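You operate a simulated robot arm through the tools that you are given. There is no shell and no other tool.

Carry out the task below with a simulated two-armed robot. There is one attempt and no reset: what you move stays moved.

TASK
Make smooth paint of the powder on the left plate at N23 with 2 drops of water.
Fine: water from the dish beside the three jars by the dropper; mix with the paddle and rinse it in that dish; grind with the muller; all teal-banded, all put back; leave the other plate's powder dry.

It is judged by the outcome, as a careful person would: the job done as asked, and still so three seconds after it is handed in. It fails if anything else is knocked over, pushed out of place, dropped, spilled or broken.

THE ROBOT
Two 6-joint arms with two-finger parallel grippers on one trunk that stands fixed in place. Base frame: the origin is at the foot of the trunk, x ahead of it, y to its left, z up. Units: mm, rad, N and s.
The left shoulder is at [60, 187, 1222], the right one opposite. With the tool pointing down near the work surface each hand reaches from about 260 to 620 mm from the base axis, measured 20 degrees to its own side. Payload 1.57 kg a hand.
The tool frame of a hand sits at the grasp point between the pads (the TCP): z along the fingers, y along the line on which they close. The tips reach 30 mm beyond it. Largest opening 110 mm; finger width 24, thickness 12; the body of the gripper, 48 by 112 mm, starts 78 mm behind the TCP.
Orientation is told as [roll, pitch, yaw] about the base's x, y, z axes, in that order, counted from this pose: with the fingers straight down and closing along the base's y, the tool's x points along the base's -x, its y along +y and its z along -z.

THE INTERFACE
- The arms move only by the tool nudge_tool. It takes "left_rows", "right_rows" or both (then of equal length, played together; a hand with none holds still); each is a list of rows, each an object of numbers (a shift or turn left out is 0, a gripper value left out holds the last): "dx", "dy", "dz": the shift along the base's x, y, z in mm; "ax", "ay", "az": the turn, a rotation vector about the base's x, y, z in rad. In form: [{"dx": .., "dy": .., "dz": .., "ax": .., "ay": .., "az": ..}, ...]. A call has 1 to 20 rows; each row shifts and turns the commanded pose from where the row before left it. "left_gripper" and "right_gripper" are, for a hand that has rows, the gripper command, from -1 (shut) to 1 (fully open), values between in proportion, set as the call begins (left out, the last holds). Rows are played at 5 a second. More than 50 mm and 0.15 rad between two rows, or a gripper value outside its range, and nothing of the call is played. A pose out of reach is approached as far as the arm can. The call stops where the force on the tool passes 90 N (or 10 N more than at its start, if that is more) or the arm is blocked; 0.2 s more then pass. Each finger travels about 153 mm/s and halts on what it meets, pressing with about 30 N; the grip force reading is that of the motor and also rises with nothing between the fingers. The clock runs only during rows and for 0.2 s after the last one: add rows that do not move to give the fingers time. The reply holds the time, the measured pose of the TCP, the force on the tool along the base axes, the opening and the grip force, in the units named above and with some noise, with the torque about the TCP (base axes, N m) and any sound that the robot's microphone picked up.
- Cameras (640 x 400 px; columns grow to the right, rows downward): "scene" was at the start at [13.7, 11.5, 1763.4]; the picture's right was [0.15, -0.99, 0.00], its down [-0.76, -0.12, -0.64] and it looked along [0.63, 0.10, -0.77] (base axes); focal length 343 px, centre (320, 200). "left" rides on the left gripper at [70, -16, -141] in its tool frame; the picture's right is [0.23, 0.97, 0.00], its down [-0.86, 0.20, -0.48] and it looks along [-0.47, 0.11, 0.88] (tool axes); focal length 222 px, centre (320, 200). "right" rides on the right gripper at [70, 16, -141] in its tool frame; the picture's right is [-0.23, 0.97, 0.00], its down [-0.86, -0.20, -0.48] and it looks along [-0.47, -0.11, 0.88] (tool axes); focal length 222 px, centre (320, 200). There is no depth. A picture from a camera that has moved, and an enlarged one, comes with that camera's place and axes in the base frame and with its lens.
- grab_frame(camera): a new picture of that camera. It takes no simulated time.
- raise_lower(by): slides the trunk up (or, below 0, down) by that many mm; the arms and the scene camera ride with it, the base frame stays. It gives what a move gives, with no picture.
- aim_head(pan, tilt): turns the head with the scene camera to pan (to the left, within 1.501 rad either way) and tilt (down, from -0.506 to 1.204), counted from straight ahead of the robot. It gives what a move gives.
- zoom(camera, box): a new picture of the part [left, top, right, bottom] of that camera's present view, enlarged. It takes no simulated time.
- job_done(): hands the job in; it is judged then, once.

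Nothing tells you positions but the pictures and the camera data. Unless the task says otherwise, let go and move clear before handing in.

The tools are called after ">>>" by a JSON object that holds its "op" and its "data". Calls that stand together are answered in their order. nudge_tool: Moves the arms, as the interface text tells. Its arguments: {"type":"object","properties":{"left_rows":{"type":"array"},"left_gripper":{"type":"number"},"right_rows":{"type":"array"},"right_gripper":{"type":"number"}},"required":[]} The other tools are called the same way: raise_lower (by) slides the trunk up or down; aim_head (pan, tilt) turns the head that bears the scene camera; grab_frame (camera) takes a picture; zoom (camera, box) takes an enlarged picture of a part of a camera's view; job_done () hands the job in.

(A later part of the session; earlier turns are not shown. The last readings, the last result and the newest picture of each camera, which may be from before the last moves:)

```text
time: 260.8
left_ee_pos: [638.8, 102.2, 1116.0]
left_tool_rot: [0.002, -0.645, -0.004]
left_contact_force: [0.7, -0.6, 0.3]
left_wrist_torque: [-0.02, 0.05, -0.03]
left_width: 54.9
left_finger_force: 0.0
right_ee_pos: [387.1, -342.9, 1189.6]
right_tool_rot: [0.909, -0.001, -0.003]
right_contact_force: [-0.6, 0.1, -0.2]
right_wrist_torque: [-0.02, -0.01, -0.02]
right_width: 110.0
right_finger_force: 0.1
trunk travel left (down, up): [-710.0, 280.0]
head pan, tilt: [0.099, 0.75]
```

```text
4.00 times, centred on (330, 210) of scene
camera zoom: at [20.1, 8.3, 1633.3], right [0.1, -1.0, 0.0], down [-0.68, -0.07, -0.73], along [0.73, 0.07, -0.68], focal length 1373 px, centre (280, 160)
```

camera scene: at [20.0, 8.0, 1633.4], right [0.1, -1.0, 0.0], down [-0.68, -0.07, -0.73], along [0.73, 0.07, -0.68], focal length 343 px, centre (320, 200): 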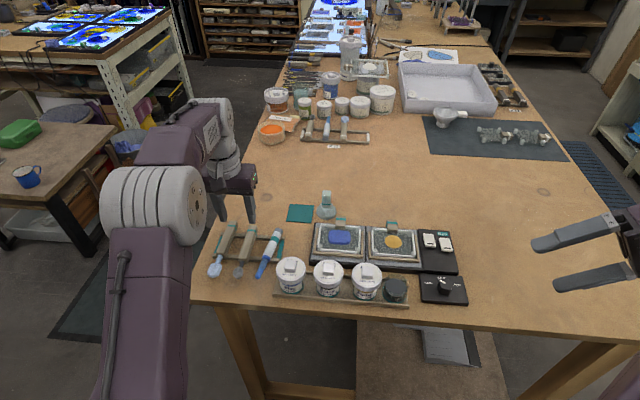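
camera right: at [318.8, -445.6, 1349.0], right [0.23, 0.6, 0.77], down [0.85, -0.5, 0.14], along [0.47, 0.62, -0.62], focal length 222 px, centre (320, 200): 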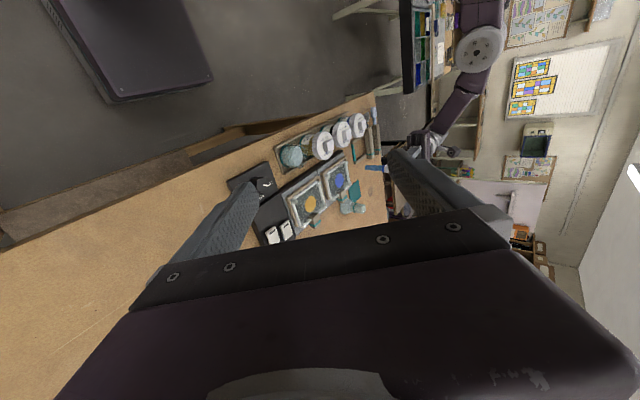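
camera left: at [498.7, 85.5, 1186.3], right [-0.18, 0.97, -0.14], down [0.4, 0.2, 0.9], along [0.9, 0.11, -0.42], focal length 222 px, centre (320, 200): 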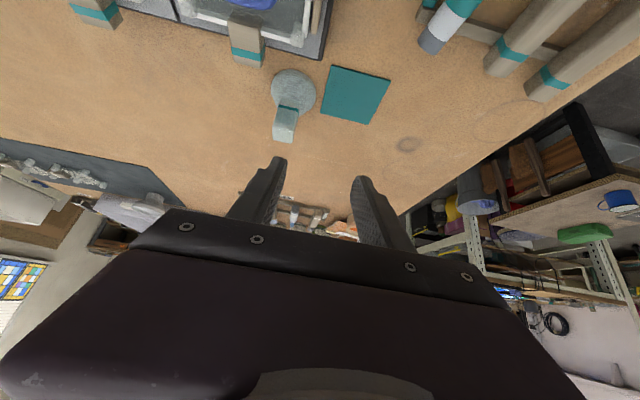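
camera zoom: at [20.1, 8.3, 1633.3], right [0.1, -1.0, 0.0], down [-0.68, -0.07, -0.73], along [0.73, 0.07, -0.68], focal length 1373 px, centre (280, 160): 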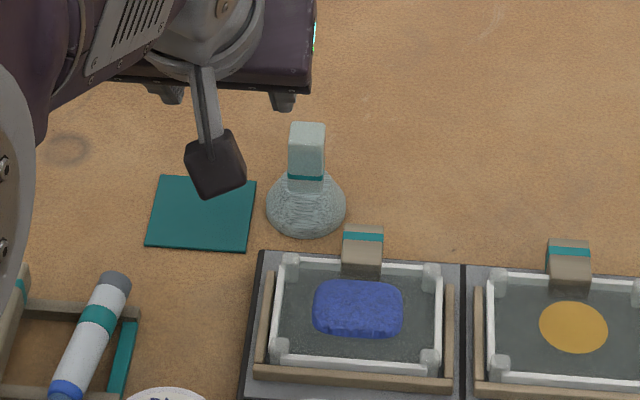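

Hand tilted forward with no limits. The muller's handle is at about (700, 58), top z≈1022. I'll line up behind it along the finger direction, then advance diagonally.

>>> {"op": "nudge_tool", "data": {"left_rows": [{"dx": 3, "dy": -22, "dz": -15}, {"dx": 4, "dy": -22, "dz": -18}, {}]}}

>>> {"op": "grab_frame", "data": {"camera": "left"}}

>>> {"op": "zoom", "data": {"camera": "scene", "box": [270, 140, 390, 240]}}

>>> {"op": "zoom", "data": {"camera": "right", "box": [300, 100, 460, 240]}}

```text
time: 261.6
left_ee_pos: [645.0, 60.0, 1084.1]
left_tool_rot: [0.002, -0.646, -0.003]
left_contact_force: [0.8, -0.3, -1.1]
left_wrist_torque: [-0.01, 0.01, 0.02]
left_width: 55.0
left_finger_force: 0.0
right_ee_pos: [388.4, -343.2, 1190.5]
right_tool_rot: [0.908, -0.001, -0.003]
right_contact_force: [0.9, 0.3, 0.9]
right_wrist_torque: [0.01, -0.02, 0.01]
right_width: 110.4
right_finger_force: 0.1
trunk travel left (down, up): [-710.0, 280.0]
head pan, tilt: [0.099, 0.75]
```

```text
taken
camera left: at [504.7, 43.1, 1154.0], right [-0.18, 0.97, -0.14], down [0.4, 0.2, 0.9], along [0.9, 0.11, -0.42], focal length 222 px, centre (320, 200)
```

left: 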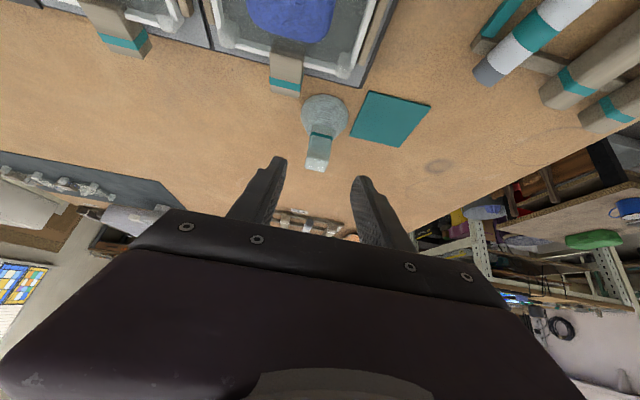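

```text
4.00 times, centred on (330, 190) of scene
camera zoom: at [19.7, 8.6, 1633.4], right [0.1, -1.0, 0.0], down [-0.68, -0.07, -0.73], along [0.73, 0.07, -0.68], focal length 1373 px, centre (280, 240)
```

zoom: 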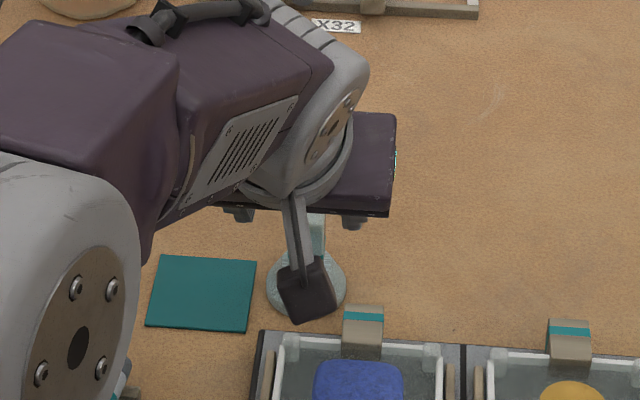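

```text
2.86 times, centred on (380, 170) of right
camera zoom: at [318.4, -445.2, 1289.3], right [0.23, 0.6, 0.77], down [0.85, -0.5, 0.14], along [0.47, 0.62, -0.62], focal length 635 px, centre (149, 286)
```

zoom: 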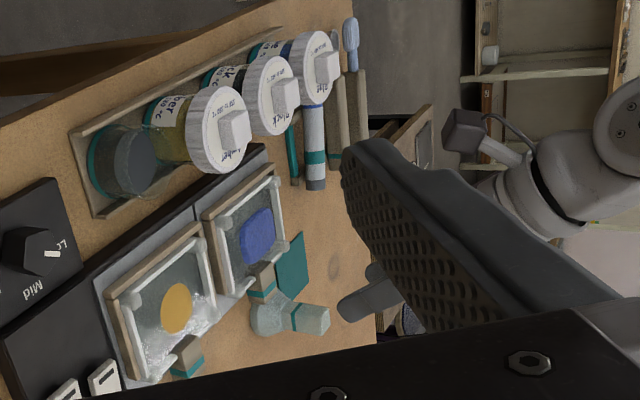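

The handle is centred between the fingers. Advancing diagonally onto it in steps.

>>> {"op": "nudge_tool", "data": {"left_rows": [{"dx": 10.4, "dy": -0.4, "dz": -15}, {"dx": 10.4, "dy": -0.4, "dz": -15}, {"dx": 10.4, "dy": -0.4, "dz": -15}, {}]}}

>>> {"op": "grab_frame", "data": {"camera": "left"}}

```text
time: 262.6
left_ee_pos: [675.3, 58.1, 1039.1]
left_tool_rot: [0.002, -0.643, -0.005]
left_contact_force: [0.4, 0.6, -0.6]
left_wrist_torque: [-0.05, -0.03, 0.03]
left_width: 55.2
left_finger_force: 0.2
right_ee_pos: [389.1, -343.3, 1188.9]
right_tool_rot: [0.91, -0.001, -0.002]
right_contact_force: [0.3, -0.6, 1.0]
right_wrist_torque: [0.01, -0.01, -0.01]
right_width: 109.8
right_finger_force: 0.0
trunk travel left (down, up): [-710.0, 280.0]
head pan, tilt: [0.099, 0.75]
```

```text
taken
camera left: at [535.8, 40.9, 1109.0], right [-0.18, 0.97, -0.14], down [0.4, 0.2, 0.9], along [0.9, 0.11, -0.42], focal length 222 px, centre (320, 200)
```

left: 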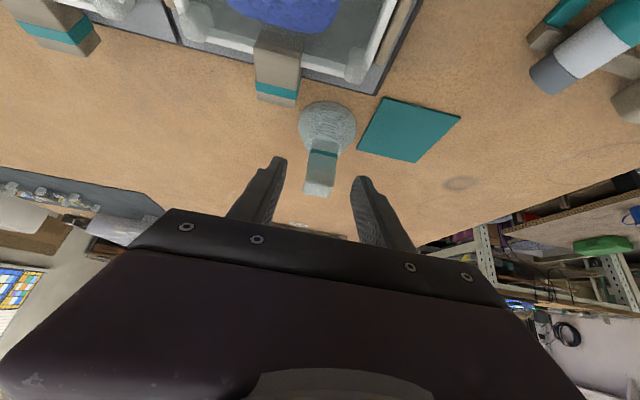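

>>> {"op": "nudge_tool", "data": {"left_rows": [{"dx": 12, "dy": 0.4, "dz": -15}, {"dx": 11, "dy": 0.4, "dz": -15}, {"dz": -3}, {}]}}

>>> {"op": "grab_frame", "data": {"camera": "left"}}

>>> {"op": "zoom", "data": {"camera": "scene", "box": [270, 140, 390, 240]}}

```text
time: 263.6
left_ee_pos: [699.8, 58.2, 1006.1]
left_tool_rot: [0.002, -0.645, -0.004]
left_contact_force: [-0.1, -0.1, -0.7]
left_wrist_torque: [-0.01, -0.01, -0.01]
left_width: 55.0
left_finger_force: 0.0
right_ee_pos: [388.4, -343.3, 1189.2]
right_tool_rot: [0.909, -0.001, -0.002]
right_contact_force: [0.2, -0.1, 0.3]
right_wrist_torque: [0.02, 0.02, 0.0]
right_width: 109.9
right_finger_force: 0.1
trunk travel left (down, up): [-710.0, 280.0]
head pan, tilt: [0.099, 0.75]
```

```text
taken
camera left: at [559.2, 41.0, 1076.0], right [-0.18, 0.97, -0.13], down [0.4, 0.2, 0.9], along [0.9, 0.11, -0.42], focal length 222 px, centre (320, 200)
```

left: 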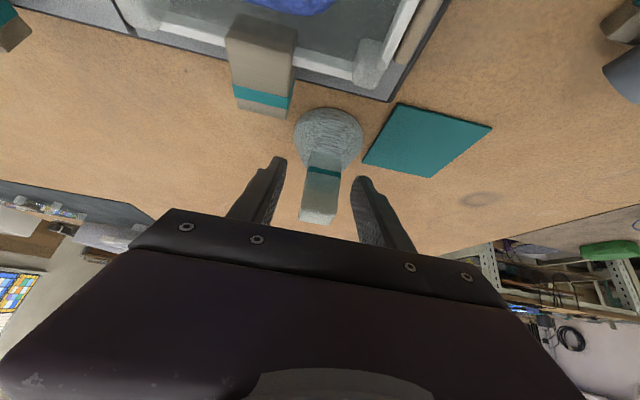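

```text
4.00 times, centred on (330, 190) of scene
camera zoom: at [20.5, 7.9, 1633.3], right [0.1, -1.0, 0.0], down [-0.68, -0.07, -0.73], along [0.73, 0.07, -0.68], focal length 1373 px, centre (280, 240)
```

zoom: 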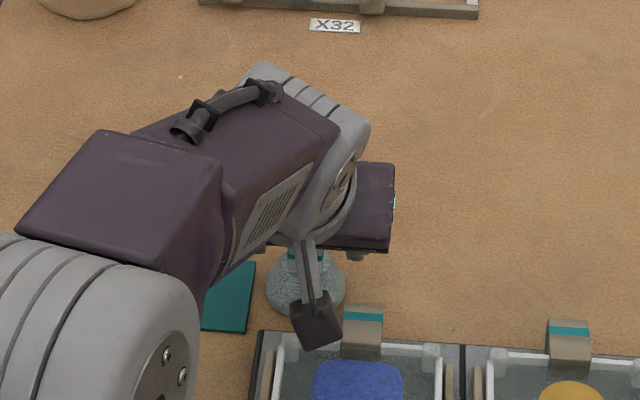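

In position with no limit or contact. Closing on the handle.

>>> {"op": "nudge_tool", "data": {"left_rows": [{}, {}, {}, {}], "left_gripper": -1}}

>>> {"op": "nudge_tool", "data": {"left_rows": [{"dz": 3}, {"dz": 4}, {"dz": 6}, {}]}}

>>> {"op": "grab_frame", "data": {"camera": "left"}}

>>> {"op": "zoom", "data": {"camera": "scene", "box": [270, 140, 390, 240]}}

```text
time: 264.6
left_ee_pos: [699.2, 58.0, 1007.1]
left_tool_rot: [0.002, -0.644, -0.004]
left_contact_force: [-0.3, -0.6, -0.8]
left_wrist_torque: [-0.03, 0.01, 0.01]
left_width: 23.7
left_finger_force: 29.4
right_ee_pos: [388.4, -343.7, 1189.0]
right_tool_rot: [0.909, -0.002, -0.001]
right_contact_force: [-0.7, 0.4, -1.3]
right_wrist_torque: [0.0, 0.0, 0.03]
right_width: 109.9
right_finger_force: 0.1
trunk travel left (down, up): [-710.0, 280.0]
head pan, tilt: [0.099, 0.75]
```

```text
time: 265.6
left_ee_pos: [699.3, 57.4, 1016.7]
left_tool_rot: [0.001, -0.643, -0.003]
left_contact_force: [-1.0, -1.0, -2.4]
left_wrist_torque: [-0.01, 0.01, -0.02]
left_width: 23.9
left_finger_force: 30.0
right_ee_pos: [388.4, -343.2, 1189.3]
right_tool_rot: [0.907, -0.001, -0.002]
right_contact_force: [-0.3, 0.0, 0.0]
right_wrist_torque: [-0.02, 0.01, -0.01]
right_width: 109.8
right_finger_force: 0.0
trunk travel left (down, up): [-710.0, 280.0]
head pan, tilt: [0.099, 0.75]
```

```text
taken
camera left: at [559.5, 40.9, 1087.8], right [-0.18, 0.97, -0.13], down [0.4, 0.2, 0.9], along [0.9, 0.11, -0.42], focal length 222 px, centre (320, 200)
```

left: 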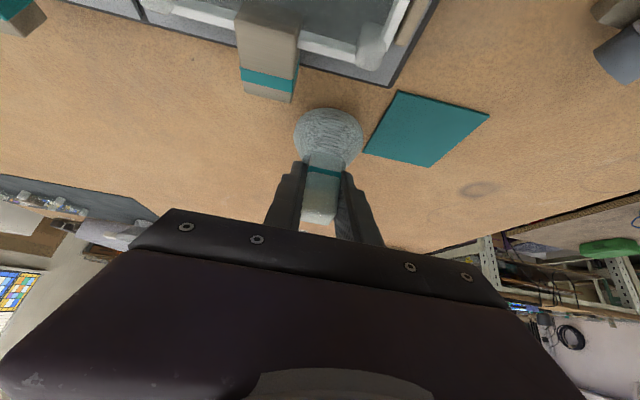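

```text
4.00 times, centred on (330, 190) of scene
camera zoom: at [20.8, 7.9, 1633.3], right [0.1, -1.0, 0.0], down [-0.68, -0.07, -0.73], along [0.73, 0.07, -0.68], focal length 1373 px, centre (280, 240)
```

zoom: 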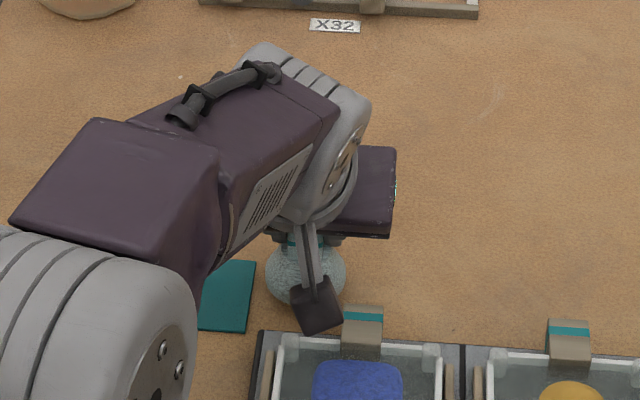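

Gripped at 24 mm and lifting cleanly (I note the grasp pose (699, 58, 1007) for putting it back). Raising while drawing back, then moving over the left plate.

>>> {"op": "nudge_tool", "data": {"left_rows": [{"dz": 12, "dx": -3}, {"dz": 15, "dx": -5}, {"dz": 15, "dx": -5}, {"dz": 15, "dx": -5}, {"dz": 15, "dx": -5}, {}]}}

>>> {"op": "nudge_tool", "data": {"left_rows": [{"dx": -15, "dy": -6}, {"dx": -17, "dy": -7}, {"dx": -17, "dy": -8}, {"dx": -17, "dy": -8}, {"dx": -17, "dy": -8}, {"dx": -17, "dy": -7}, {}]}}

>>> {"op": "grab_frame", "data": {"camera": "left"}}

>>> {"op": "grab_frame", "data": {"camera": "scene"}}

>>> {"op": "zoom", "data": {"camera": "right", "box": [300, 90, 460, 230]}}

```text
time: 267.0
left_ee_pos: [676.5, 59.0, 1088.6]
left_tool_rot: [0.002, -0.642, -0.004]
left_contact_force: [-0.3, 0.5, -2.0]
left_wrist_torque: [-0.03, 0.02, -0.03]
left_width: 23.6
left_finger_force: 29.5
right_ee_pos: [388.6, -343.5, 1189.6]
right_tool_rot: [0.909, 0.0, -0.002]
right_contact_force: [1.0, 0.4, 0.3]
right_wrist_torque: [0.0, -0.02, 0.0]
right_width: 109.8
right_finger_force: 0.2
trunk travel left (down, up): [-710.0, 280.0]
head pan, tilt: [0.099, 0.75]
```

```text
time: 268.6
left_ee_pos: [575.1, 15.3, 1089.3]
left_tool_rot: [0.002, -0.643, -0.001]
left_contact_force: [0.2, 0.0, -2.1]
left_wrist_torque: [0.01, -0.03, 0.03]
left_width: 23.5
left_finger_force: 29.7
right_ee_pos: [389.1, -342.8, 1189.8]
right_tool_rot: [0.91, -0.001, -0.002]
right_contact_force: [-0.9, -0.8, 0.8]
right_wrist_torque: [0.0, -0.02, 0.0]
right_width: 110.0
right_finger_force: 0.1
trunk travel left (down, up): [-710.0, 280.0]
head pan, tilt: [0.099, 0.75]
```

```text
taken
camera left: at [436.3, -2.2, 1160.2], right [-0.18, 0.97, -0.14], down [0.4, 0.2, 0.9], along [0.9, 0.11, -0.42], focal length 222 px, centre (320, 200)
```

left: 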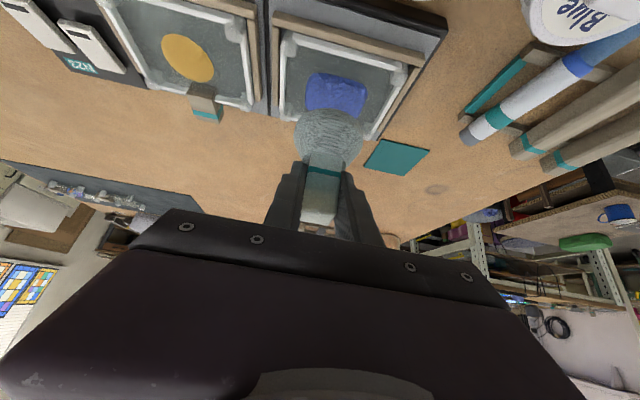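

```text
taken
camera scene: at [21.0, 8.1, 1633.3], right [0.1, -1.0, 0.0], down [-0.68, -0.07, -0.73], along [0.73, 0.07, -0.68], focal length 343 px, centre (320, 200)
```

scene: 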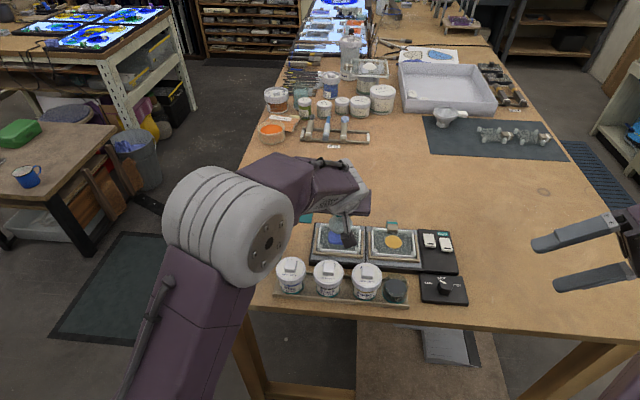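

```text
2.86 times, centred on (380, 160) of right
camera zoom: at [319.4, -445.6, 1288.8], right [0.23, 0.6, 0.77], down [0.85, -0.5, 0.14], along [0.47, 0.62, -0.63], focal length 635 px, centre (149, 314)
```

zoom: 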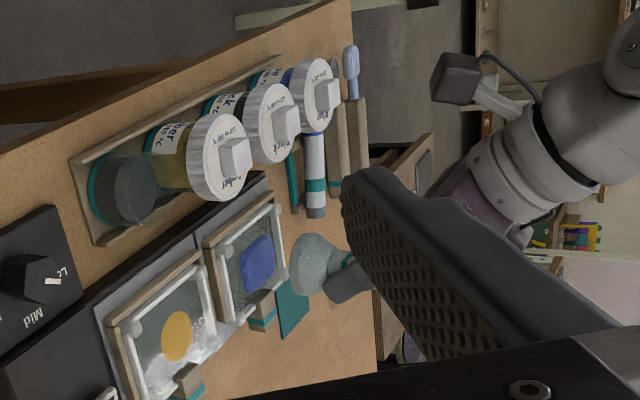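

No limits. I'll shift the right hand up to clear its camera's view, and lower the muller to just above the plate's rim to check alignment.

>>> {"op": "nudge_tool", "data": {"left_rows": [{"dx": -3, "dy": -1, "dz": -12}, {"dz": -12}, {}], "right_rows": [{"dz": 25}, {"dz": 25}, {}]}}

>>> {"op": "grab_frame", "data": {"camera": "left"}}

>>> {"op": "zoom", "data": {"camera": "scene", "box": [290, 200, 410, 290]}}

>>> {"op": "grab_frame", "data": {"camera": "right"}}

```text
time: 269.4
left_ee_pos: [573.4, 14.2, 1065.2]
left_tool_rot: [0.0, -0.644, -0.002]
left_contact_force: [-0.1, -0.1, -2.5]
left_wrist_torque: [-0.02, 0.01, 0.01]
left_width: 23.6
left_finger_force: 29.8
right_ee_pos: [378.8, -321.9, 1219.1]
right_tool_rot: [0.908, -0.003, -0.004]
right_contact_force: [0.2, -0.2, -0.5]
right_wrist_torque: [-0.04, 0.01, 0.01]
right_width: 109.7
right_finger_force: 0.1
right hand out of reach, approached as far as the arm can: row 1, 2
trunk travel left (down, up): [-710.0, 280.0]
head pan, tilt: [0.099, 0.75]
```

```text
taken
camera left: at [433.3, -3.3, 1136.1], right [-0.18, 0.97, -0.13], down [0.4, 0.2, 0.9], along [0.9, 0.11, -0.42], focal length 222 px, centre (320, 200)
```

left: 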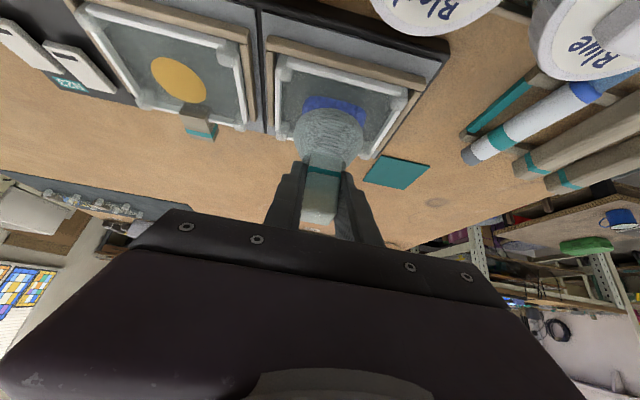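

```text
4.44 times, centred on (350, 245) of scene
camera zoom: at [20.8, 7.2, 1633.3], right [0.1, -1.0, 0.0], down [-0.68, -0.07, -0.73], along [0.73, 0.07, -0.68], focal length 1525 px, centre (187, 0)
```

zoom: 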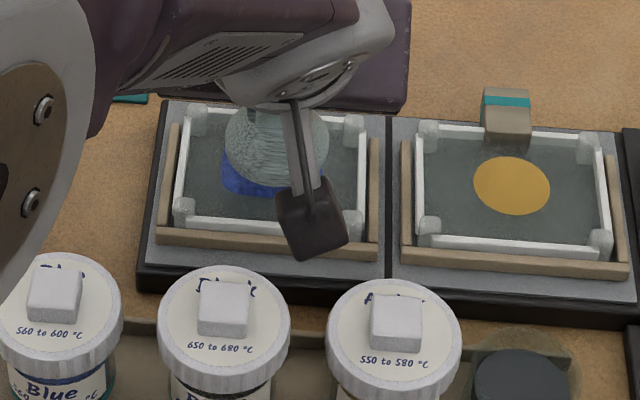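

```text
taken
camera right: at [310.1, -424.7, 1317.3], right [0.23, 0.6, 0.77], down [0.85, -0.5, 0.14], along [0.47, 0.62, -0.62], focal length 222 px, centre (320, 200)
```

right: 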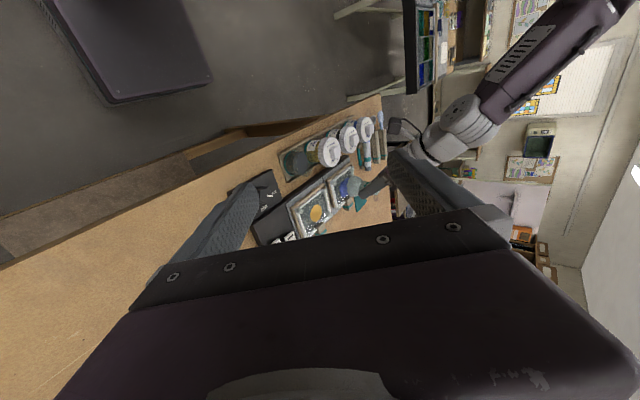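

Aligned over the middle of the plate. Lowering onto the paint with force watch.

>>> {"op": "nudge_tool", "data": {"left_rows": [{"dx": -1.5, "dy": 1, "dz": -8}, {"dz": -6}, {"dz": -3}, {}]}}

>>> {"op": "nudge_tool", "data": {"left_rows": [{"dz": -2}, {}]}}

>>> {"op": "nudge_tool", "data": {"left_rows": [{"dz": -2}, {}]}}

>>> {"op": "zoom", "data": {"camera": "scene", "box": [310, 210, 380, 270]}}

>>> {"op": "zoom", "data": {"camera": "right", "box": [300, 140, 400, 220]}}

```text
time: 270.4
left_ee_pos: [571.7, 14.8, 1049.3]
left_tool_rot: [0.004, -0.645, -0.002]
left_contact_force: [-0.7, 0.4, -1.7]
left_wrist_torque: [0.02, 0.0, 0.01]
left_width: 23.9
left_finger_force: 30.7
right_ee_pos: [379.6, -322.9, 1218.4]
right_tool_rot: [0.908, -0.002, -0.004]
right_contact_force: [0.0, 0.2, 0.2]
right_wrist_torque: [0.05, 0.02, -0.02]
right_width: 110.1
right_finger_force: 0.0
trunk travel left (down, up): [-710.0, 280.0]
head pan, tilt: [0.099, 0.75]
```

```text
time: 271.0
left_ee_pos: [572.1, 13.6, 1046.7]
left_tool_rot: [0.002, -0.642, -0.001]
left_contact_force: [0.1, 0.3, -2.1]
left_wrist_torque: [-0.05, -0.02, 0.03]
left_width: 23.7
left_finger_force: 29.8
right_ee_pos: [380.0, -322.0, 1219.2]
right_tool_rot: [0.907, -0.001, -0.003]
right_contact_force: [-0.5, 0.2, 0.1]
right_wrist_torque: [0.02, 0.02, 0.0]
right_width: 110.0
right_finger_force: 0.1
trunk travel left (down, up): [-710.0, 280.0]
head pan, tilt: [0.099, 0.75]
```

```text
time: 271.6
left_ee_pos: [571.8, 13.8, 1044.5]
left_tool_rot: [0.002, -0.643, -0.004]
left_contact_force: [0.9, 0.2, -2.0]
left_wrist_torque: [-0.02, 0.0, 0.0]
left_width: 23.7
left_finger_force: 30.0
right_ee_pos: [379.5, -321.8, 1217.8]
right_tool_rot: [0.907, -0.001, -0.003]
right_contact_force: [-0.5, 0.3, 0.2]
right_wrist_torque: [-0.01, 0.03, 0.01]
right_width: 109.9
right_finger_force: 0.1
trunk travel left (down, up): [-710.0, 280.0]
head pan, tilt: [0.099, 0.75]
```

```text
6.67 times, centred on (345, 240) of scene
camera zoom: at [20.5, 7.9, 1633.3], right [0.1, -1.0, 0.0], down [-0.68, -0.07, -0.73], along [0.73, 0.07, -0.68], focal length 2288 px, centre (153, -67)
```

zoom: 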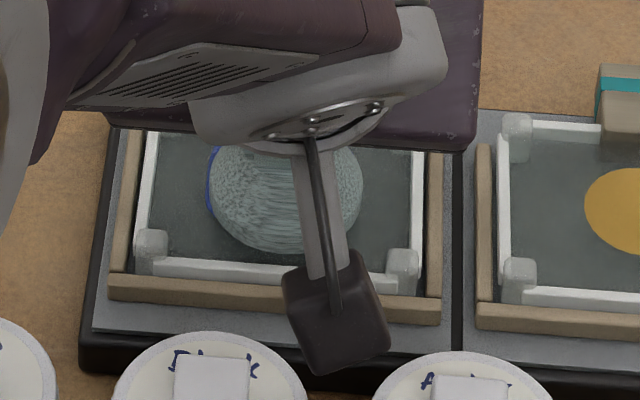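

```text
5.00 times, centred on (350, 180) of right
camera zoom: at [310.0, -424.3, 1317.5], right [0.23, 0.6, 0.77], down [0.85, -0.5, 0.14], along [0.47, 0.62, -0.63], focal length 1111 px, centre (170, 300)
```

zoom: 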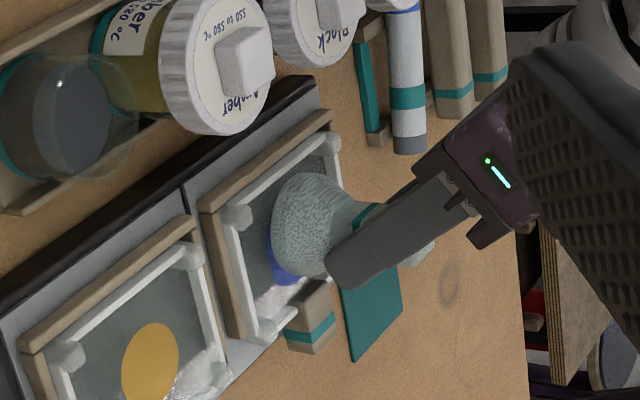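

>>> {"op": "nudge_tool", "data": {"left_rows": [{"dz": -2}, {}]}}

>>> {"op": "nudge_tool", "data": {"left_rows": [{"dz": -2}, {}]}}

>>> {"op": "nudge_tool", "data": {"left_rows": [{"dz": -1}, {}]}}

```text
time: 272.2
left_ee_pos: [572.5, 13.8, 1043.7]
left_tool_rot: [0.001, -0.643, -0.002]
left_contact_force: [1.0, 0.3, -1.9]
left_wrist_torque: [0.02, 0.0, 0.01]
left_width: 23.7
left_finger_force: 29.9
right_ee_pos: [381.1, -322.2, 1218.5]
right_tool_rot: [0.908, -0.004, -0.004]
right_contact_force: [-0.4, -0.2, 0.5]
right_wrist_torque: [0.04, -0.02, 0.0]
right_width: 109.9
right_finger_force: 0.2
trunk travel left (down, up): [-710.0, 280.0]
head pan, tilt: [0.099, 0.75]
```

```text
time: 272.8
left_ee_pos: [571.9, 14.3, 1040.1]
left_tool_rot: [0.0, -0.643, -0.002]
left_contact_force: [-0.9, -0.2, -0.6]
left_wrist_torque: [-0.1, 0.0, 0.01]
left_width: 23.4
left_finger_force: 29.8
right_ee_pos: [379.0, -321.3, 1217.5]
right_tool_rot: [0.907, 0.0, -0.005]
right_contact_force: [0.6, -0.2, 1.0]
right_wrist_torque: [-0.01, -0.04, -0.04]
right_width: 110.3
right_finger_force: 0.1
trunk travel left (down, up): [-710.0, 280.0]
head pan, tilt: [0.099, 0.75]
```

```text
time: 273.4
left_ee_pos: [572.2, 14.0, 1041.5]
left_tool_rot: [-0.001, -0.645, -0.004]
left_contact_force: [1.3, -0.6, 7.4]
left_wrist_torque: [-0.09, 0.15, 0.02]
left_width: 23.9
left_finger_force: 29.0
right_ee_pos: [379.1, -322.3, 1218.0]
right_tool_rot: [0.908, -0.004, -0.004]
right_contact_force: [-0.9, 0.7, 0.4]
right_wrist_torque: [0.03, 0.01, 0.01]
right_width: 110.1
right_finger_force: 0.0
trunk travel left (down, up): [-710.0, 280.0]
head pan, tilt: [0.099, 0.75]
```

Contact at TCP z≈1041. A little more pressure, then grinding in ovals within the plate.

>>> {"op": "nudge_tool", "data": {"left_rows": [{"dz": -1}, {"dy": 6}, {"dy": 6}, {"dx": 2.06, "dy": -2.3}, {"dx": 1.27, "dy": -6}, {"dy": -7.4}, {"dx": -1.27, "dy": -6}, {"dx": -2.06, "dy": -2.3}, {"dx": -2.06, "dy": 2.3}, {"dx": -1.27, "dy": 6}, {"dy": 7.4}, {"dx": 1.27, "dy": 6}, {"dx": 2.06, "dy": 2.3}, {}]}}

>>> {"op": "zoom", "data": {"camera": "scene", "box": [310, 210, 380, 270]}}

>>> {"op": "zoom", "data": {"camera": "right", "box": [300, 140, 400, 220]}}

```text
time: 276.4
left_ee_pos: [569.9, 24.4, 1040.1]
left_tool_rot: [0.003, -0.646, -0.004]
left_contact_force: [-3.8, -5.3, 15.8]
left_wrist_torque: [-0.32, 0.05, -0.08]
left_width: 23.8
left_finger_force: 29.8
right_ee_pos: [376.2, -323.7, 1218.6]
right_tool_rot: [0.909, -0.005, -0.005]
right_contact_force: [0.4, 1.0, -0.2]
right_wrist_torque: [-0.04, -0.01, -0.01]
right_width: 110.2
right_finger_force: 0.2
trunk travel left (down, up): [-710.0, 280.0]
head pan, tilt: [0.099, 0.75]
```

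```text
6.67 times, centred on (345, 240) of scene
camera zoom: at [16.1, 6.6, 1633.4], right [0.1, -1.0, 0.0], down [-0.68, -0.07, -0.73], along [0.73, 0.07, -0.68], focal length 2288 px, centre (153, -67)
```

zoom: 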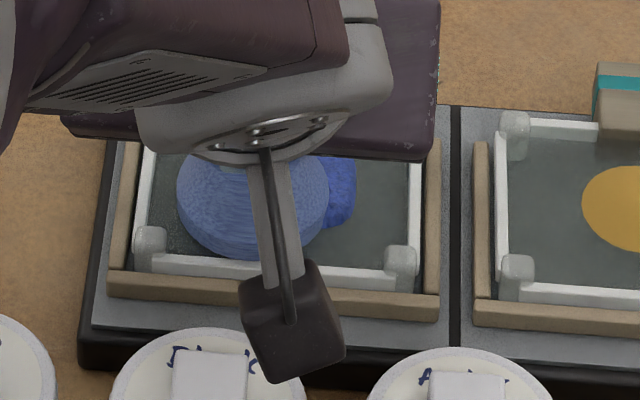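

```text
5.00 times, centred on (350, 180) of right
camera zoom: at [306.5, -425.3, 1318.0], right [0.23, 0.6, 0.77], down [0.85, -0.5, 0.14], along [0.47, 0.62, -0.62], focal length 1111 px, centre (170, 300)
```

zoom: 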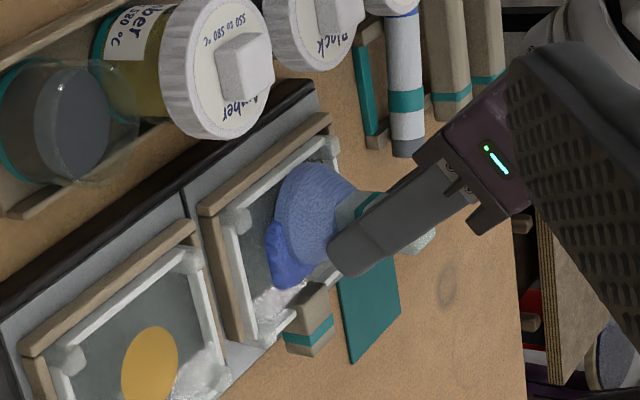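

The muller is taking paint and the pressure is steady (~16 N). More grinding loops.

>>> {"op": "nudge_tool", "data": {"left_rows": [{"dx": 2.06, "dy": -2.3}, {"dx": 1.27, "dy": -6}, {"dy": -7.4}, {"dx": -1.27, "dy": -6}, {"dx": -2.06, "dy": -2.3}, {"dx": -2.06, "dy": 2.3}, {"dx": -1.27, "dy": 6}, {"dy": 7.4}, {"dx": 1.27, "dy": 6}, {"dx": 2.06, "dy": 2.3}, {"dx": 2.06, "dy": -2.3}, {"dx": 1.27, "dy": -6}, {"dy": -7.4}, {"dx": -1.27, "dy": -6}, {"dx": -2.06, "dy": -2.3}, {"dx": -2.06, "dy": 2.3}, {"dx": -1.27, "dy": 6}, {"dy": 7.4}, {"dx": 1.27, "dy": 6}, {"dx": 2.06, "dy": 2.3}]}}

>>> {"op": "nudge_tool", "data": {"left_rows": [{"dx": 2.06, "dy": -2.3}, {"dx": 1.27, "dy": -6}, {"dy": -7.4}, {"dx": -1.27, "dy": -6}, {"dx": -2.06, "dy": -2.3}, {"dx": -2.06, "dy": 2.3}, {"dx": -1.27, "dy": 6}, {"dy": 7.4}, {"dx": 1.27, "dy": 6}, {"dx": 2.06, "dy": 2.3}, {"dx": 2.06, "dy": -2.3}, {"dx": 1.27, "dy": -6}, {"dy": -7.4}, {"dx": -1.27, "dy": -6}, {"dx": -2.06, "dy": -2.3}]}}

>>> {"op": "zoom", "data": {"camera": "scene", "box": [310, 210, 380, 270]}}

>>> {"op": "zoom", "data": {"camera": "right", "box": [320, 150, 380, 210]}}

```text
time: 280.6
left_ee_pos: [570.6, 25.9, 1040.3]
left_tool_rot: [0.005, -0.646, -0.003]
left_contact_force: [-4.1, -3.0, 12.2]
left_wrist_torque: [-0.2, -0.08, -0.09]
left_width: 23.9
left_finger_force: 29.7
right_ee_pos: [376.3, -322.4, 1218.4]
right_tool_rot: [0.907, -0.006, -0.003]
right_contact_force: [0.1, -0.1, -0.2]
right_wrist_torque: [0.0, 0.01, -0.01]
right_width: 110.2
right_finger_force: 0.1
trunk travel left (down, up): [-710.0, 280.0]
head pan, tilt: [0.099, 0.75]
```

```text
time: 283.8
left_ee_pos: [571.9, 2.8, 1040.7]
left_tool_rot: [0.0, -0.646, 0.001]
left_contact_force: [3.7, 5.2, 14.8]
left_wrist_torque: [0.14, -0.26, 0.06]
left_width: 23.5
left_finger_force: 29.9
right_ee_pos: [378.3, -321.2, 1219.1]
right_tool_rot: [0.908, -0.005, -0.004]
right_contact_force: [-0.8, -0.6, 0.6]
right_wrist_torque: [0.01, -0.03, 0.01]
right_width: 110.1
right_finger_force: 0.0
trunk travel left (down, up): [-710.0, 280.0]
head pan, tilt: [0.099, 0.75]
```

```text
6.67 times, centred on (345, 240) of scene
camera zoom: at [18.7, 9.4, 1633.4], right [0.1, -1.0, 0.0], down [-0.68, -0.07, -0.73], along [0.73, 0.07, -0.68], focal length 2288 px, centre (153, -67)
```

zoom: 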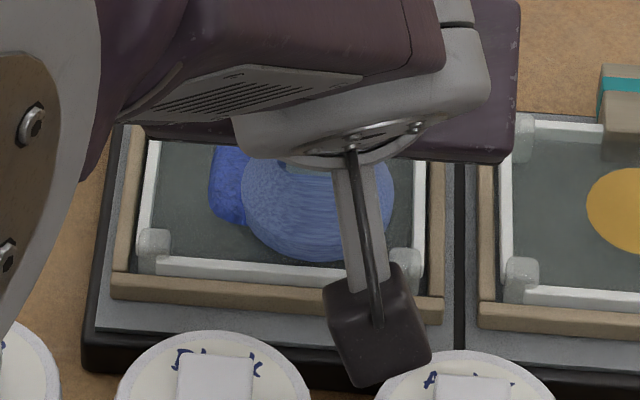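

```text
6.67 times, centred on (350, 180) of right
camera zoom: at [308.6, -423.1, 1318.3], right [0.23, 0.6, 0.77], down [0.85, -0.5, 0.14], along [0.47, 0.62, -0.63], focal length 1481 px, centre (120, 333)
```

zoom: 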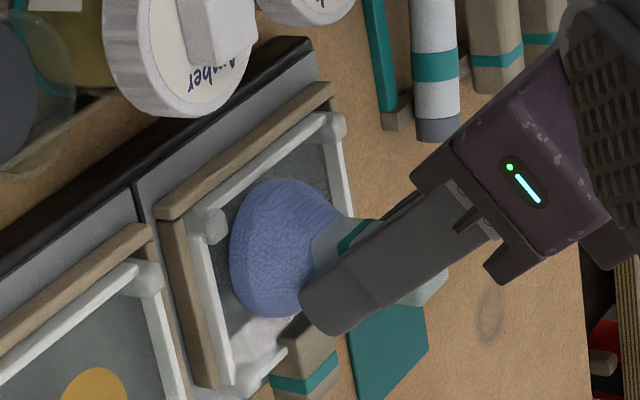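

>>> {"op": "zoom", "data": {"camera": "scene", "box": [325, 225, 360, 255]}}

>>> {"op": "nudge_tool", "data": {"left_rows": [{"dx": -2.06, "dy": 2.3}, {"dx": -1.27, "dy": 6}, {"dy": 7.4}, {"dx": 1.27, "dy": 6}, {"dx": 2.06, "dy": 2.3}, {"dx": 2.06, "dy": -2.3}, {"dx": 1.27, "dy": -6}, {"dy": -7.4}, {"dx": -1.27, "dy": -6}, {"dx": -2.06, "dy": -2.3}, {"dx": -2.06, "dy": 2.3}, {"dx": -1.27, "dy": 6}, {"dy": 7.4}, {"dx": 1.27, "dy": 6}, {"dx": 2.06, "dy": 2.3}, {"dx": 2.06, "dy": -2.3}, {"dx": 1.27, "dy": -6}, {"dy": -7.4}, {"dx": -1.27, "dy": -6}, {"dx": -2.06, "dy": -2.3}]}}

>>> {"op": "nudge_tool", "data": {"left_rows": [{"dx": -2.06, "dy": 2.3}, {"dx": -1.27, "dy": 6}, {"dy": 7.4}, {"dx": 1.27, "dy": 6}, {"dx": 2.06, "dy": 2.3}, {"dx": 2.06, "dy": -2.3}, {"dx": 1.27, "dy": -6}, {"dy": -7.4}, {"dx": -1.27, "dy": -6}, {"dx": -2.06, "dy": -2.3}, {"dx": -2.06, "dy": 2.3}, {"dx": -1.27, "dy": 6}, {"dy": 7.4}, {"dx": 1.27, "dy": 6}, {"dx": 2.06, "dy": 2.3}, {"dx": 2.06, "dy": -2.3}, {"dx": 1.27, "dy": -6}, {"dy": -7.4}, {"dx": -1.27, "dy": -6}, {"dx": -2.06, "dy": -2.3}]}}

>>> {"op": "zoom", "data": {"camera": "scene", "box": [325, 225, 360, 255]}}

```text
13.33 times, centred on (342, 240) of scene
camera zoom: at [18.7, 9.4, 1633.4], right [0.1, -1.0, 0.0], down [-0.68, -0.07, -0.73], along [0.73, 0.07, -0.68], focal length 4576 px, centre (20, -333)
```

zoom: 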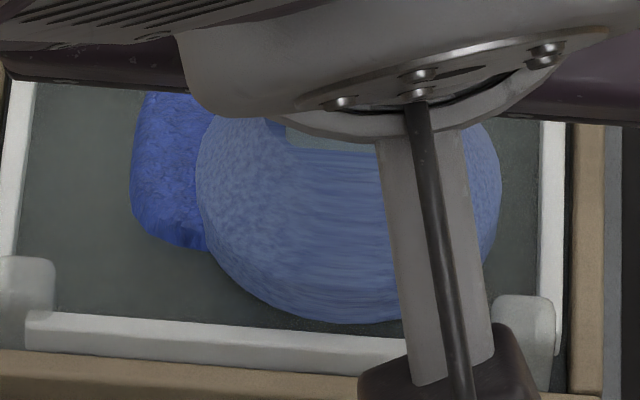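

```text
time: 288.0
left_ee_pos: [571.5, 4.1, 1039.5]
left_tool_rot: [-0.001, -0.646, -0.002]
left_contact_force: [2.6, 3.8, 9.9]
left_wrist_torque: [0.05, -0.26, 0.06]
left_width: 23.9
left_finger_force: 30.2
right_ee_pos: [378.7, -321.3, 1218.5]
right_tool_rot: [0.908, -0.002, -0.005]
right_contact_force: [-0.4, 0.1, -0.2]
right_wrist_torque: [0.0, 0.04, 0.01]
right_width: 110.0
right_finger_force: 0.0
trunk travel left (down, up): [-710.0, 280.0]
head pan, tilt: [0.099, 0.75]
```

```text
time: 292.2
left_ee_pos: [570.8, 3.8, 1039.1]
left_tool_rot: [0.001, -0.646, -0.003]
left_contact_force: [4.5, 5.1, 18.0]
left_wrist_torque: [-0.01, 0.03, 0.01]
left_width: 23.5
left_finger_force: 29.7
right_ee_pos: [378.8, -321.2, 1218.7]
right_tool_rot: [0.908, -0.003, -0.003]
right_contact_force: [0.1, 0.7, 0.7]
right_wrist_torque: [-0.02, -0.03, 0.02]
right_width: 110.3
right_finger_force: 0.1
trunk travel left (down, up): [-710.0, 280.0]
head pan, tilt: [0.099, 0.75]
```

```text
13.33 times, centred on (342, 240) of scene
camera zoom: at [18.6, 9.4, 1633.5], right [0.1, -1.0, 0.0], down [-0.68, -0.07, -0.73], along [0.73, 0.07, -0.68], focal length 4576 px, centre (20, -333)
```

zoom: 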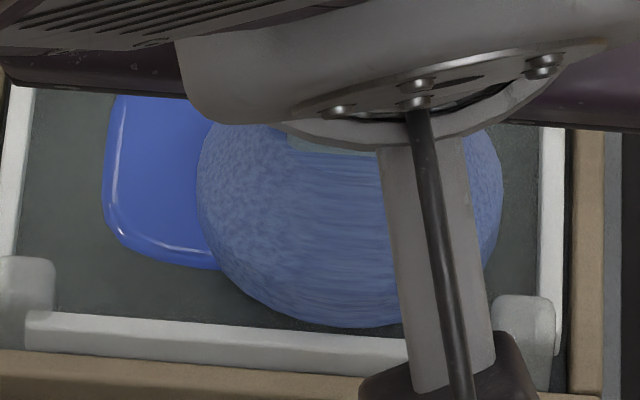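

The paint is now smooth and glossy. Lifting the muller and taking it back along the same path to its original spot.

>>> {"op": "nudge_tool", "data": {"left_rows": [{"dz": 6, "dy": 5}, {"dz": 12, "dy": 5}, {"dz": 16}, {"dz": 16}, {}]}}

>>> {"op": "zoom", "data": {"camera": "scene", "box": [310, 210, 380, 270]}}

>>> {"op": "nudge_tool", "data": {"left_rows": [{"dx": 15, "dy": 6}, {"dx": 17, "dy": 8}, {"dx": 17, "dy": 8}, {"dx": 17, "dy": 8}, {"dx": 17, "dy": 8}, {"dx": 17, "dy": 6}, {"dx": 5, "dy": 0.5}, {}]}}

>>> {"op": "grab_frame", "data": {"camera": "left"}}

>>> {"op": "zoom", "data": {"camera": "scene", "box": [270, 140, 430, 280]}}

```text
time: 293.4
left_ee_pos: [573.3, 13.6, 1088.8]
left_tool_rot: [0.002, -0.645, -0.003]
left_contact_force: [0.3, 0.0, -1.7]
left_wrist_torque: [0.0, 0.05, 0.0]
left_width: 23.6
left_finger_force: 30.4
right_ee_pos: [379.7, -321.7, 1216.9]
right_tool_rot: [0.908, 0.0, -0.003]
right_contact_force: [-0.3, -0.7, 0.1]
right_wrist_torque: [0.01, 0.0, 0.01]
right_width: 109.7
right_finger_force: 0.0
trunk travel left (down, up): [-710.0, 280.0]
head pan, tilt: [0.099, 0.75]
```

```text
6.67 times, centred on (345, 240) of scene
camera zoom: at [20.5, 8.1, 1633.3], right [0.1, -1.0, 0.0], down [-0.68, -0.07, -0.73], along [0.73, 0.07, -0.68], focal length 2288 px, centre (153, -67)
```

zoom: 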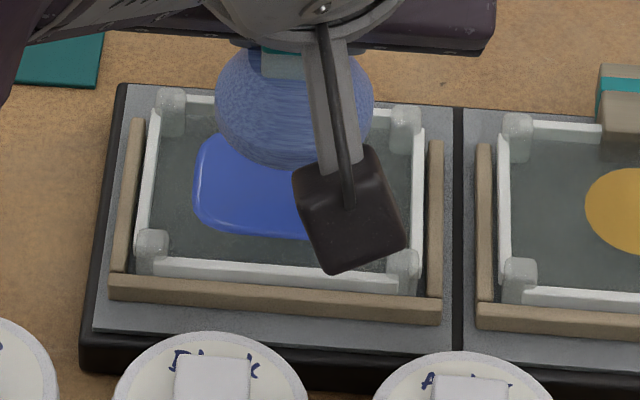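

```text
time: 295.2
left_ee_pos: [677.7, 58.3, 1090.0]
left_tool_rot: [0.001, -0.641, -0.004]
left_contact_force: [0.0, -0.2, -1.3]
left_wrist_torque: [0.0, 0.02, 0.01]
left_width: 24.0
left_finger_force: 29.9
right_ee_pos: [380.7, -321.7, 1218.4]
right_tool_rot: [0.908, -0.001, -0.004]
right_contact_force: [0.1, 0.1, -0.2]
right_wrist_torque: [0.05, 0.04, -0.02]
right_width: 109.8
right_finger_force: 0.1
trunk travel left (down, up): [-710.0, 280.0]
head pan, tilt: [0.099, 0.75]
```

```text
taken
camera left: at [537.6, 41.1, 1160.4], right [-0.18, 0.97, -0.13], down [0.4, 0.2, 0.9], along [0.9, 0.11, -0.42], focal length 222 px, centre (320, 200)
```

left: 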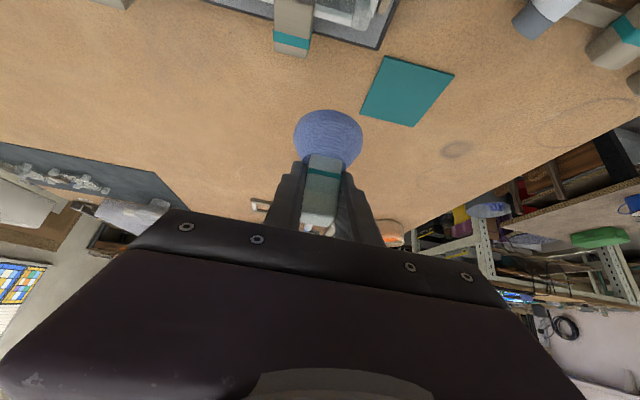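

```text
2.86 times, centred on (350, 210) of scene
camera zoom: at [20.5, 8.0, 1633.3], right [0.1, -1.0, 0.0], down [-0.68, -0.07, -0.73], along [0.73, 0.07, -0.68], focal length 981 px, centre (234, 171)
```

zoom: 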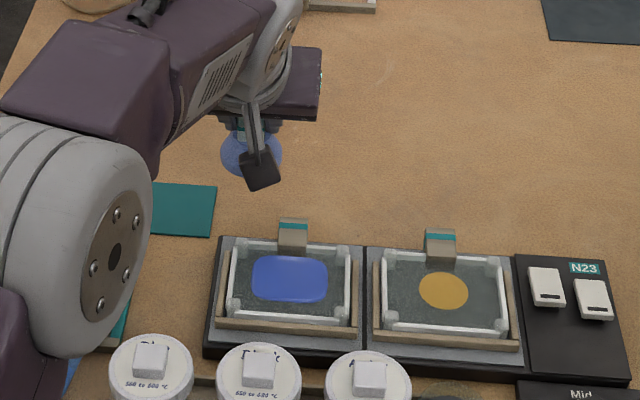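

Paint smooth, other plate untouched. Lowering the muller to its original place.

>>> {"op": "nudge_tool", "data": {"left_rows": [{"dx": 5, "dz": -15}, {"dx": 5, "dz": -15}, {"dx": 5, "dz": -15}, {"dx": 4, "dz": -15}, {"dx": 2, "dz": -10}, {"dz": -5}, {}]}}

>>> {"op": "nudge_tool", "data": {"left_rows": [{"dz": -3}, {}]}}

>>> {"op": "nudge_tool", "data": {"left_rows": [{"dz": -2}, {}]}}

>>> {"op": "nudge_tool", "data": {"left_rows": [{"dz": -2}, {}]}}

```text
time: 296.8
left_ee_pos: [697.8, 56.9, 1014.3]
left_tool_rot: [0.002, -0.645, -0.004]
left_contact_force: [0.3, -0.9, -1.8]
left_wrist_torque: [0.02, 0.0, -0.03]
left_width: 23.3
left_finger_force: 29.6
right_ee_pos: [379.9, -322.1, 1217.2]
right_tool_rot: [0.909, -0.003, -0.004]
right_contact_force: [-0.6, -0.5, -0.4]
right_wrist_torque: [0.01, 0.01, 0.0]
right_width: 109.9
right_finger_force: 0.0
trunk travel left (down, up): [-710.0, 280.0]
head pan, tilt: [0.099, 0.75]
```

```text
time: 297.4
left_ee_pos: [696.7, 56.2, 1009.6]
left_tool_rot: [0.002, -0.645, -0.004]
left_contact_force: [-0.3, 0.2, -2.0]
left_wrist_torque: [0.02, 0.0, -0.01]
left_width: 23.9
left_finger_force: 29.9
right_ee_pos: [380.1, -322.8, 1219.0]
right_tool_rot: [0.908, -0.003, -0.003]
right_contact_force: [0.8, -0.2, 0.0]
right_wrist_torque: [-0.03, 0.0, -0.04]
right_width: 110.2
right_finger_force: 0.0
trunk travel left (down, up): [-710.0, 280.0]
head pan, tilt: [0.099, 0.75]
```

```text
time: 298.0
left_ee_pos: [698.4, 57.1, 1009.8]
left_tool_rot: [0.002, -0.644, -0.002]
left_contact_force: [1.1, -0.3, -2.4]
left_wrist_torque: [-0.02, -0.01, 0.01]
left_width: 23.7
left_finger_force: 29.9
right_ee_pos: [380.0, -322.4, 1217.7]
right_tool_rot: [0.908, -0.001, -0.003]
right_contact_force: [-0.2, -0.2, 0.2]
right_wrist_torque: [-0.02, 0.01, -0.01]
right_width: 109.9
right_finger_force: 0.0
trunk travel left (down, up): [-710.0, 280.0]
head pan, tilt: [0.099, 0.75]
```

```text
time: 298.6
left_ee_pos: [696.3, 55.7, 1006.5]
left_tool_rot: [0.003, -0.643, -0.003]
left_contact_force: [0.4, 0.2, -1.6]
left_wrist_torque: [0.02, 0.01, 0.01]
left_width: 23.6
left_finger_force: 30.5
right_ee_pos: [379.8, -322.8, 1218.8]
right_tool_rot: [0.907, -0.002, -0.003]
right_contact_force: [-0.4, -0.2, -0.3]
right_wrist_torque: [0.0, 0.0, 0.01]
right_width: 110.2
right_finger_force: 0.0
trunk travel left (down, up): [-710.0, 280.0]
head pan, tilt: [0.099, 0.75]
```

>>> {"op": "nudge_tool", "data": {"left_rows": [{"dx": 2, "dy": 1.5, "dz": -1.5}, {}]}}

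>>> {"op": "nudge_tool", "data": {"left_rows": [{"dz": -1.5}, {}]}}

>>> {"op": "nudge_tool", "data": {"left_rows": [{"dz": -1}, {}]}}

```text
time: 299.2
left_ee_pos: [699.1, 56.5, 1004.9]
left_tool_rot: [0.001, -0.644, 0.0]
left_contact_force: [0.3, 0.7, -2.2]
left_wrist_torque: [-0.01, -0.03, -0.01]
left_width: 23.5
left_finger_force: 29.6
right_ee_pos: [379.9, -322.8, 1217.6]
right_tool_rot: [0.907, -0.001, -0.003]
right_contact_force: [-0.4, 0.7, 1.0]
right_wrist_torque: [0.0, -0.03, 0.05]
right_width: 110.1
right_finger_force: 0.0
trunk travel left (down, up): [-710.0, 280.0]
head pan, tilt: [0.099, 0.75]
```

```text
time: 299.8
left_ee_pos: [699.9, 57.3, 1003.9]
left_tool_rot: [0.001, -0.645, -0.003]
left_contact_force: [0.4, 0.9, 0.1]
left_wrist_torque: [-0.04, -0.07, 0.03]
left_width: 23.6
left_finger_force: 29.9
right_ee_pos: [378.9, -322.5, 1218.3]
right_tool_rot: [0.908, -0.001, -0.003]
right_contact_force: [-0.3, 0.1, 0.3]
right_wrist_torque: [0.0, 0.0, -0.04]
right_width: 109.9
right_finger_force: 0.0
trunk travel left (down, up): [-710.0, 280.0]
head pan, tilt: [0.099, 0.75]
```

```text
time: 300.4
left_ee_pos: [699.3, 57.0, 1005.1]
left_tool_rot: [0.001, -0.647, -0.003]
left_contact_force: [3.3, 1.2, 5.6]
left_wrist_torque: [-0.12, 0.0, 0.05]
left_width: 23.9
left_finger_force: 29.9
right_ee_pos: [378.8, -321.9, 1217.9]
right_tool_rot: [0.907, -0.003, -0.004]
right_contact_force: [0.6, -0.2, 0.0]
right_wrist_torque: [-0.04, -0.01, 0.03]
right_width: 110.1
right_finger_force: 0.0
trunk travel left (down, up): [-710.0, 280.0]
head pan, tilt: [0.099, 0.75]
```

The muller stands on the bench (light contact). Opening and backing off along the finger line.

>>> {"op": "nudge_tool", "data": {"left_rows": [{}, {}, {}], "left_gripper": -0.1}}

>>> {"op": "nudge_tool", "data": {"left_rows": [{"dx": -6, "dz": 9}, {"dx": -10, "dz": 14}, {"dx": -11, "dz": 15}, {"dx": -11, "dz": 15}, {"dx": -11, "dz": 15}, {"dx": -5, "dz": 15}, {}]}}

>>> {"op": "grab_frame", "data": {"camera": "left"}}

>>> {"op": "zoom", "data": {"camera": "scene", "box": [270, 140, 430, 280]}}

```text
time: 301.2
left_ee_pos: [699.5, 57.2, 1003.4]
left_tool_rot: [0.003, -0.644, -0.004]
left_contact_force: [-0.6, 0.1, -0.5]
left_wrist_torque: [0.02, 0.01, 0.02]
left_width: 49.4
left_finger_force: 0.0
right_ee_pos: [380.0, -322.4, 1219.2]
right_tool_rot: [0.907, -0.003, -0.004]
right_contact_force: [-0.1, -0.1, 0.2]
right_wrist_torque: [0.04, 0.0, 0.01]
right_width: 109.9
right_finger_force: 0.0
trunk travel left (down, up): [-710.0, 280.0]
head pan, tilt: [0.099, 0.75]
```

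```text
time: 302.8
left_ee_pos: [645.3, 58.9, 1085.1]
left_tool_rot: [0.002, -0.642, -0.004]
left_contact_force: [-0.1, 0.5, -0.8]
left_wrist_torque: [0.0, -0.02, 0.02]
left_width: 49.4
left_finger_force: 0.0
right_ee_pos: [379.7, -322.8, 1218.3]
right_tool_rot: [0.907, -0.002, -0.002]
right_contact_force: [0.0, 1.0, -0.5]
right_wrist_torque: [0.01, -0.04, 0.0]
right_width: 110.1
right_finger_force: 0.1
trunk travel left (down, up): [-710.0, 280.0]
head pan, tilt: [0.099, 0.75]
```

```text
taken
camera left: at [505.3, 41.4, 1156.8], right [-0.18, 0.97, -0.13], down [0.4, 0.2, 0.9], along [0.9, 0.11, -0.42], focal length 222 px, centre (320, 200)
```

left: 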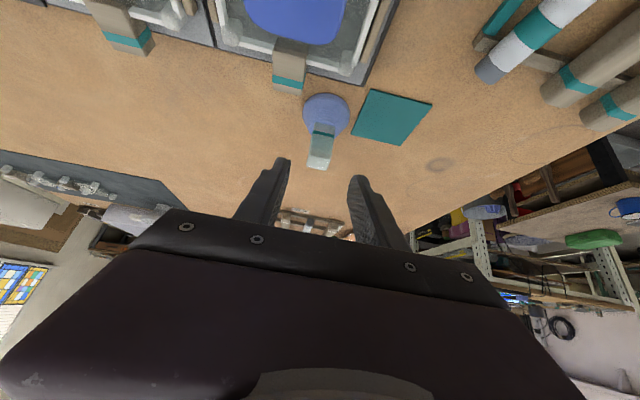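

```text
2.86 times, centred on (350, 210) of scene
camera zoom: at [20.6, 7.9, 1633.3], right [0.1, -1.0, 0.0], down [-0.68, -0.07, -0.73], along [0.73, 0.07, -0.68], focal length 981 px, centre (234, 171)
```

zoom: 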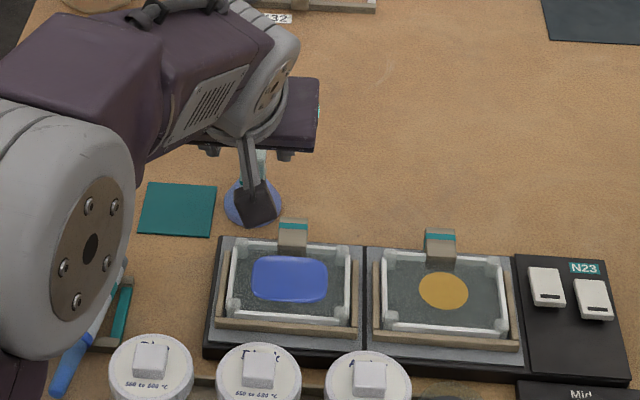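

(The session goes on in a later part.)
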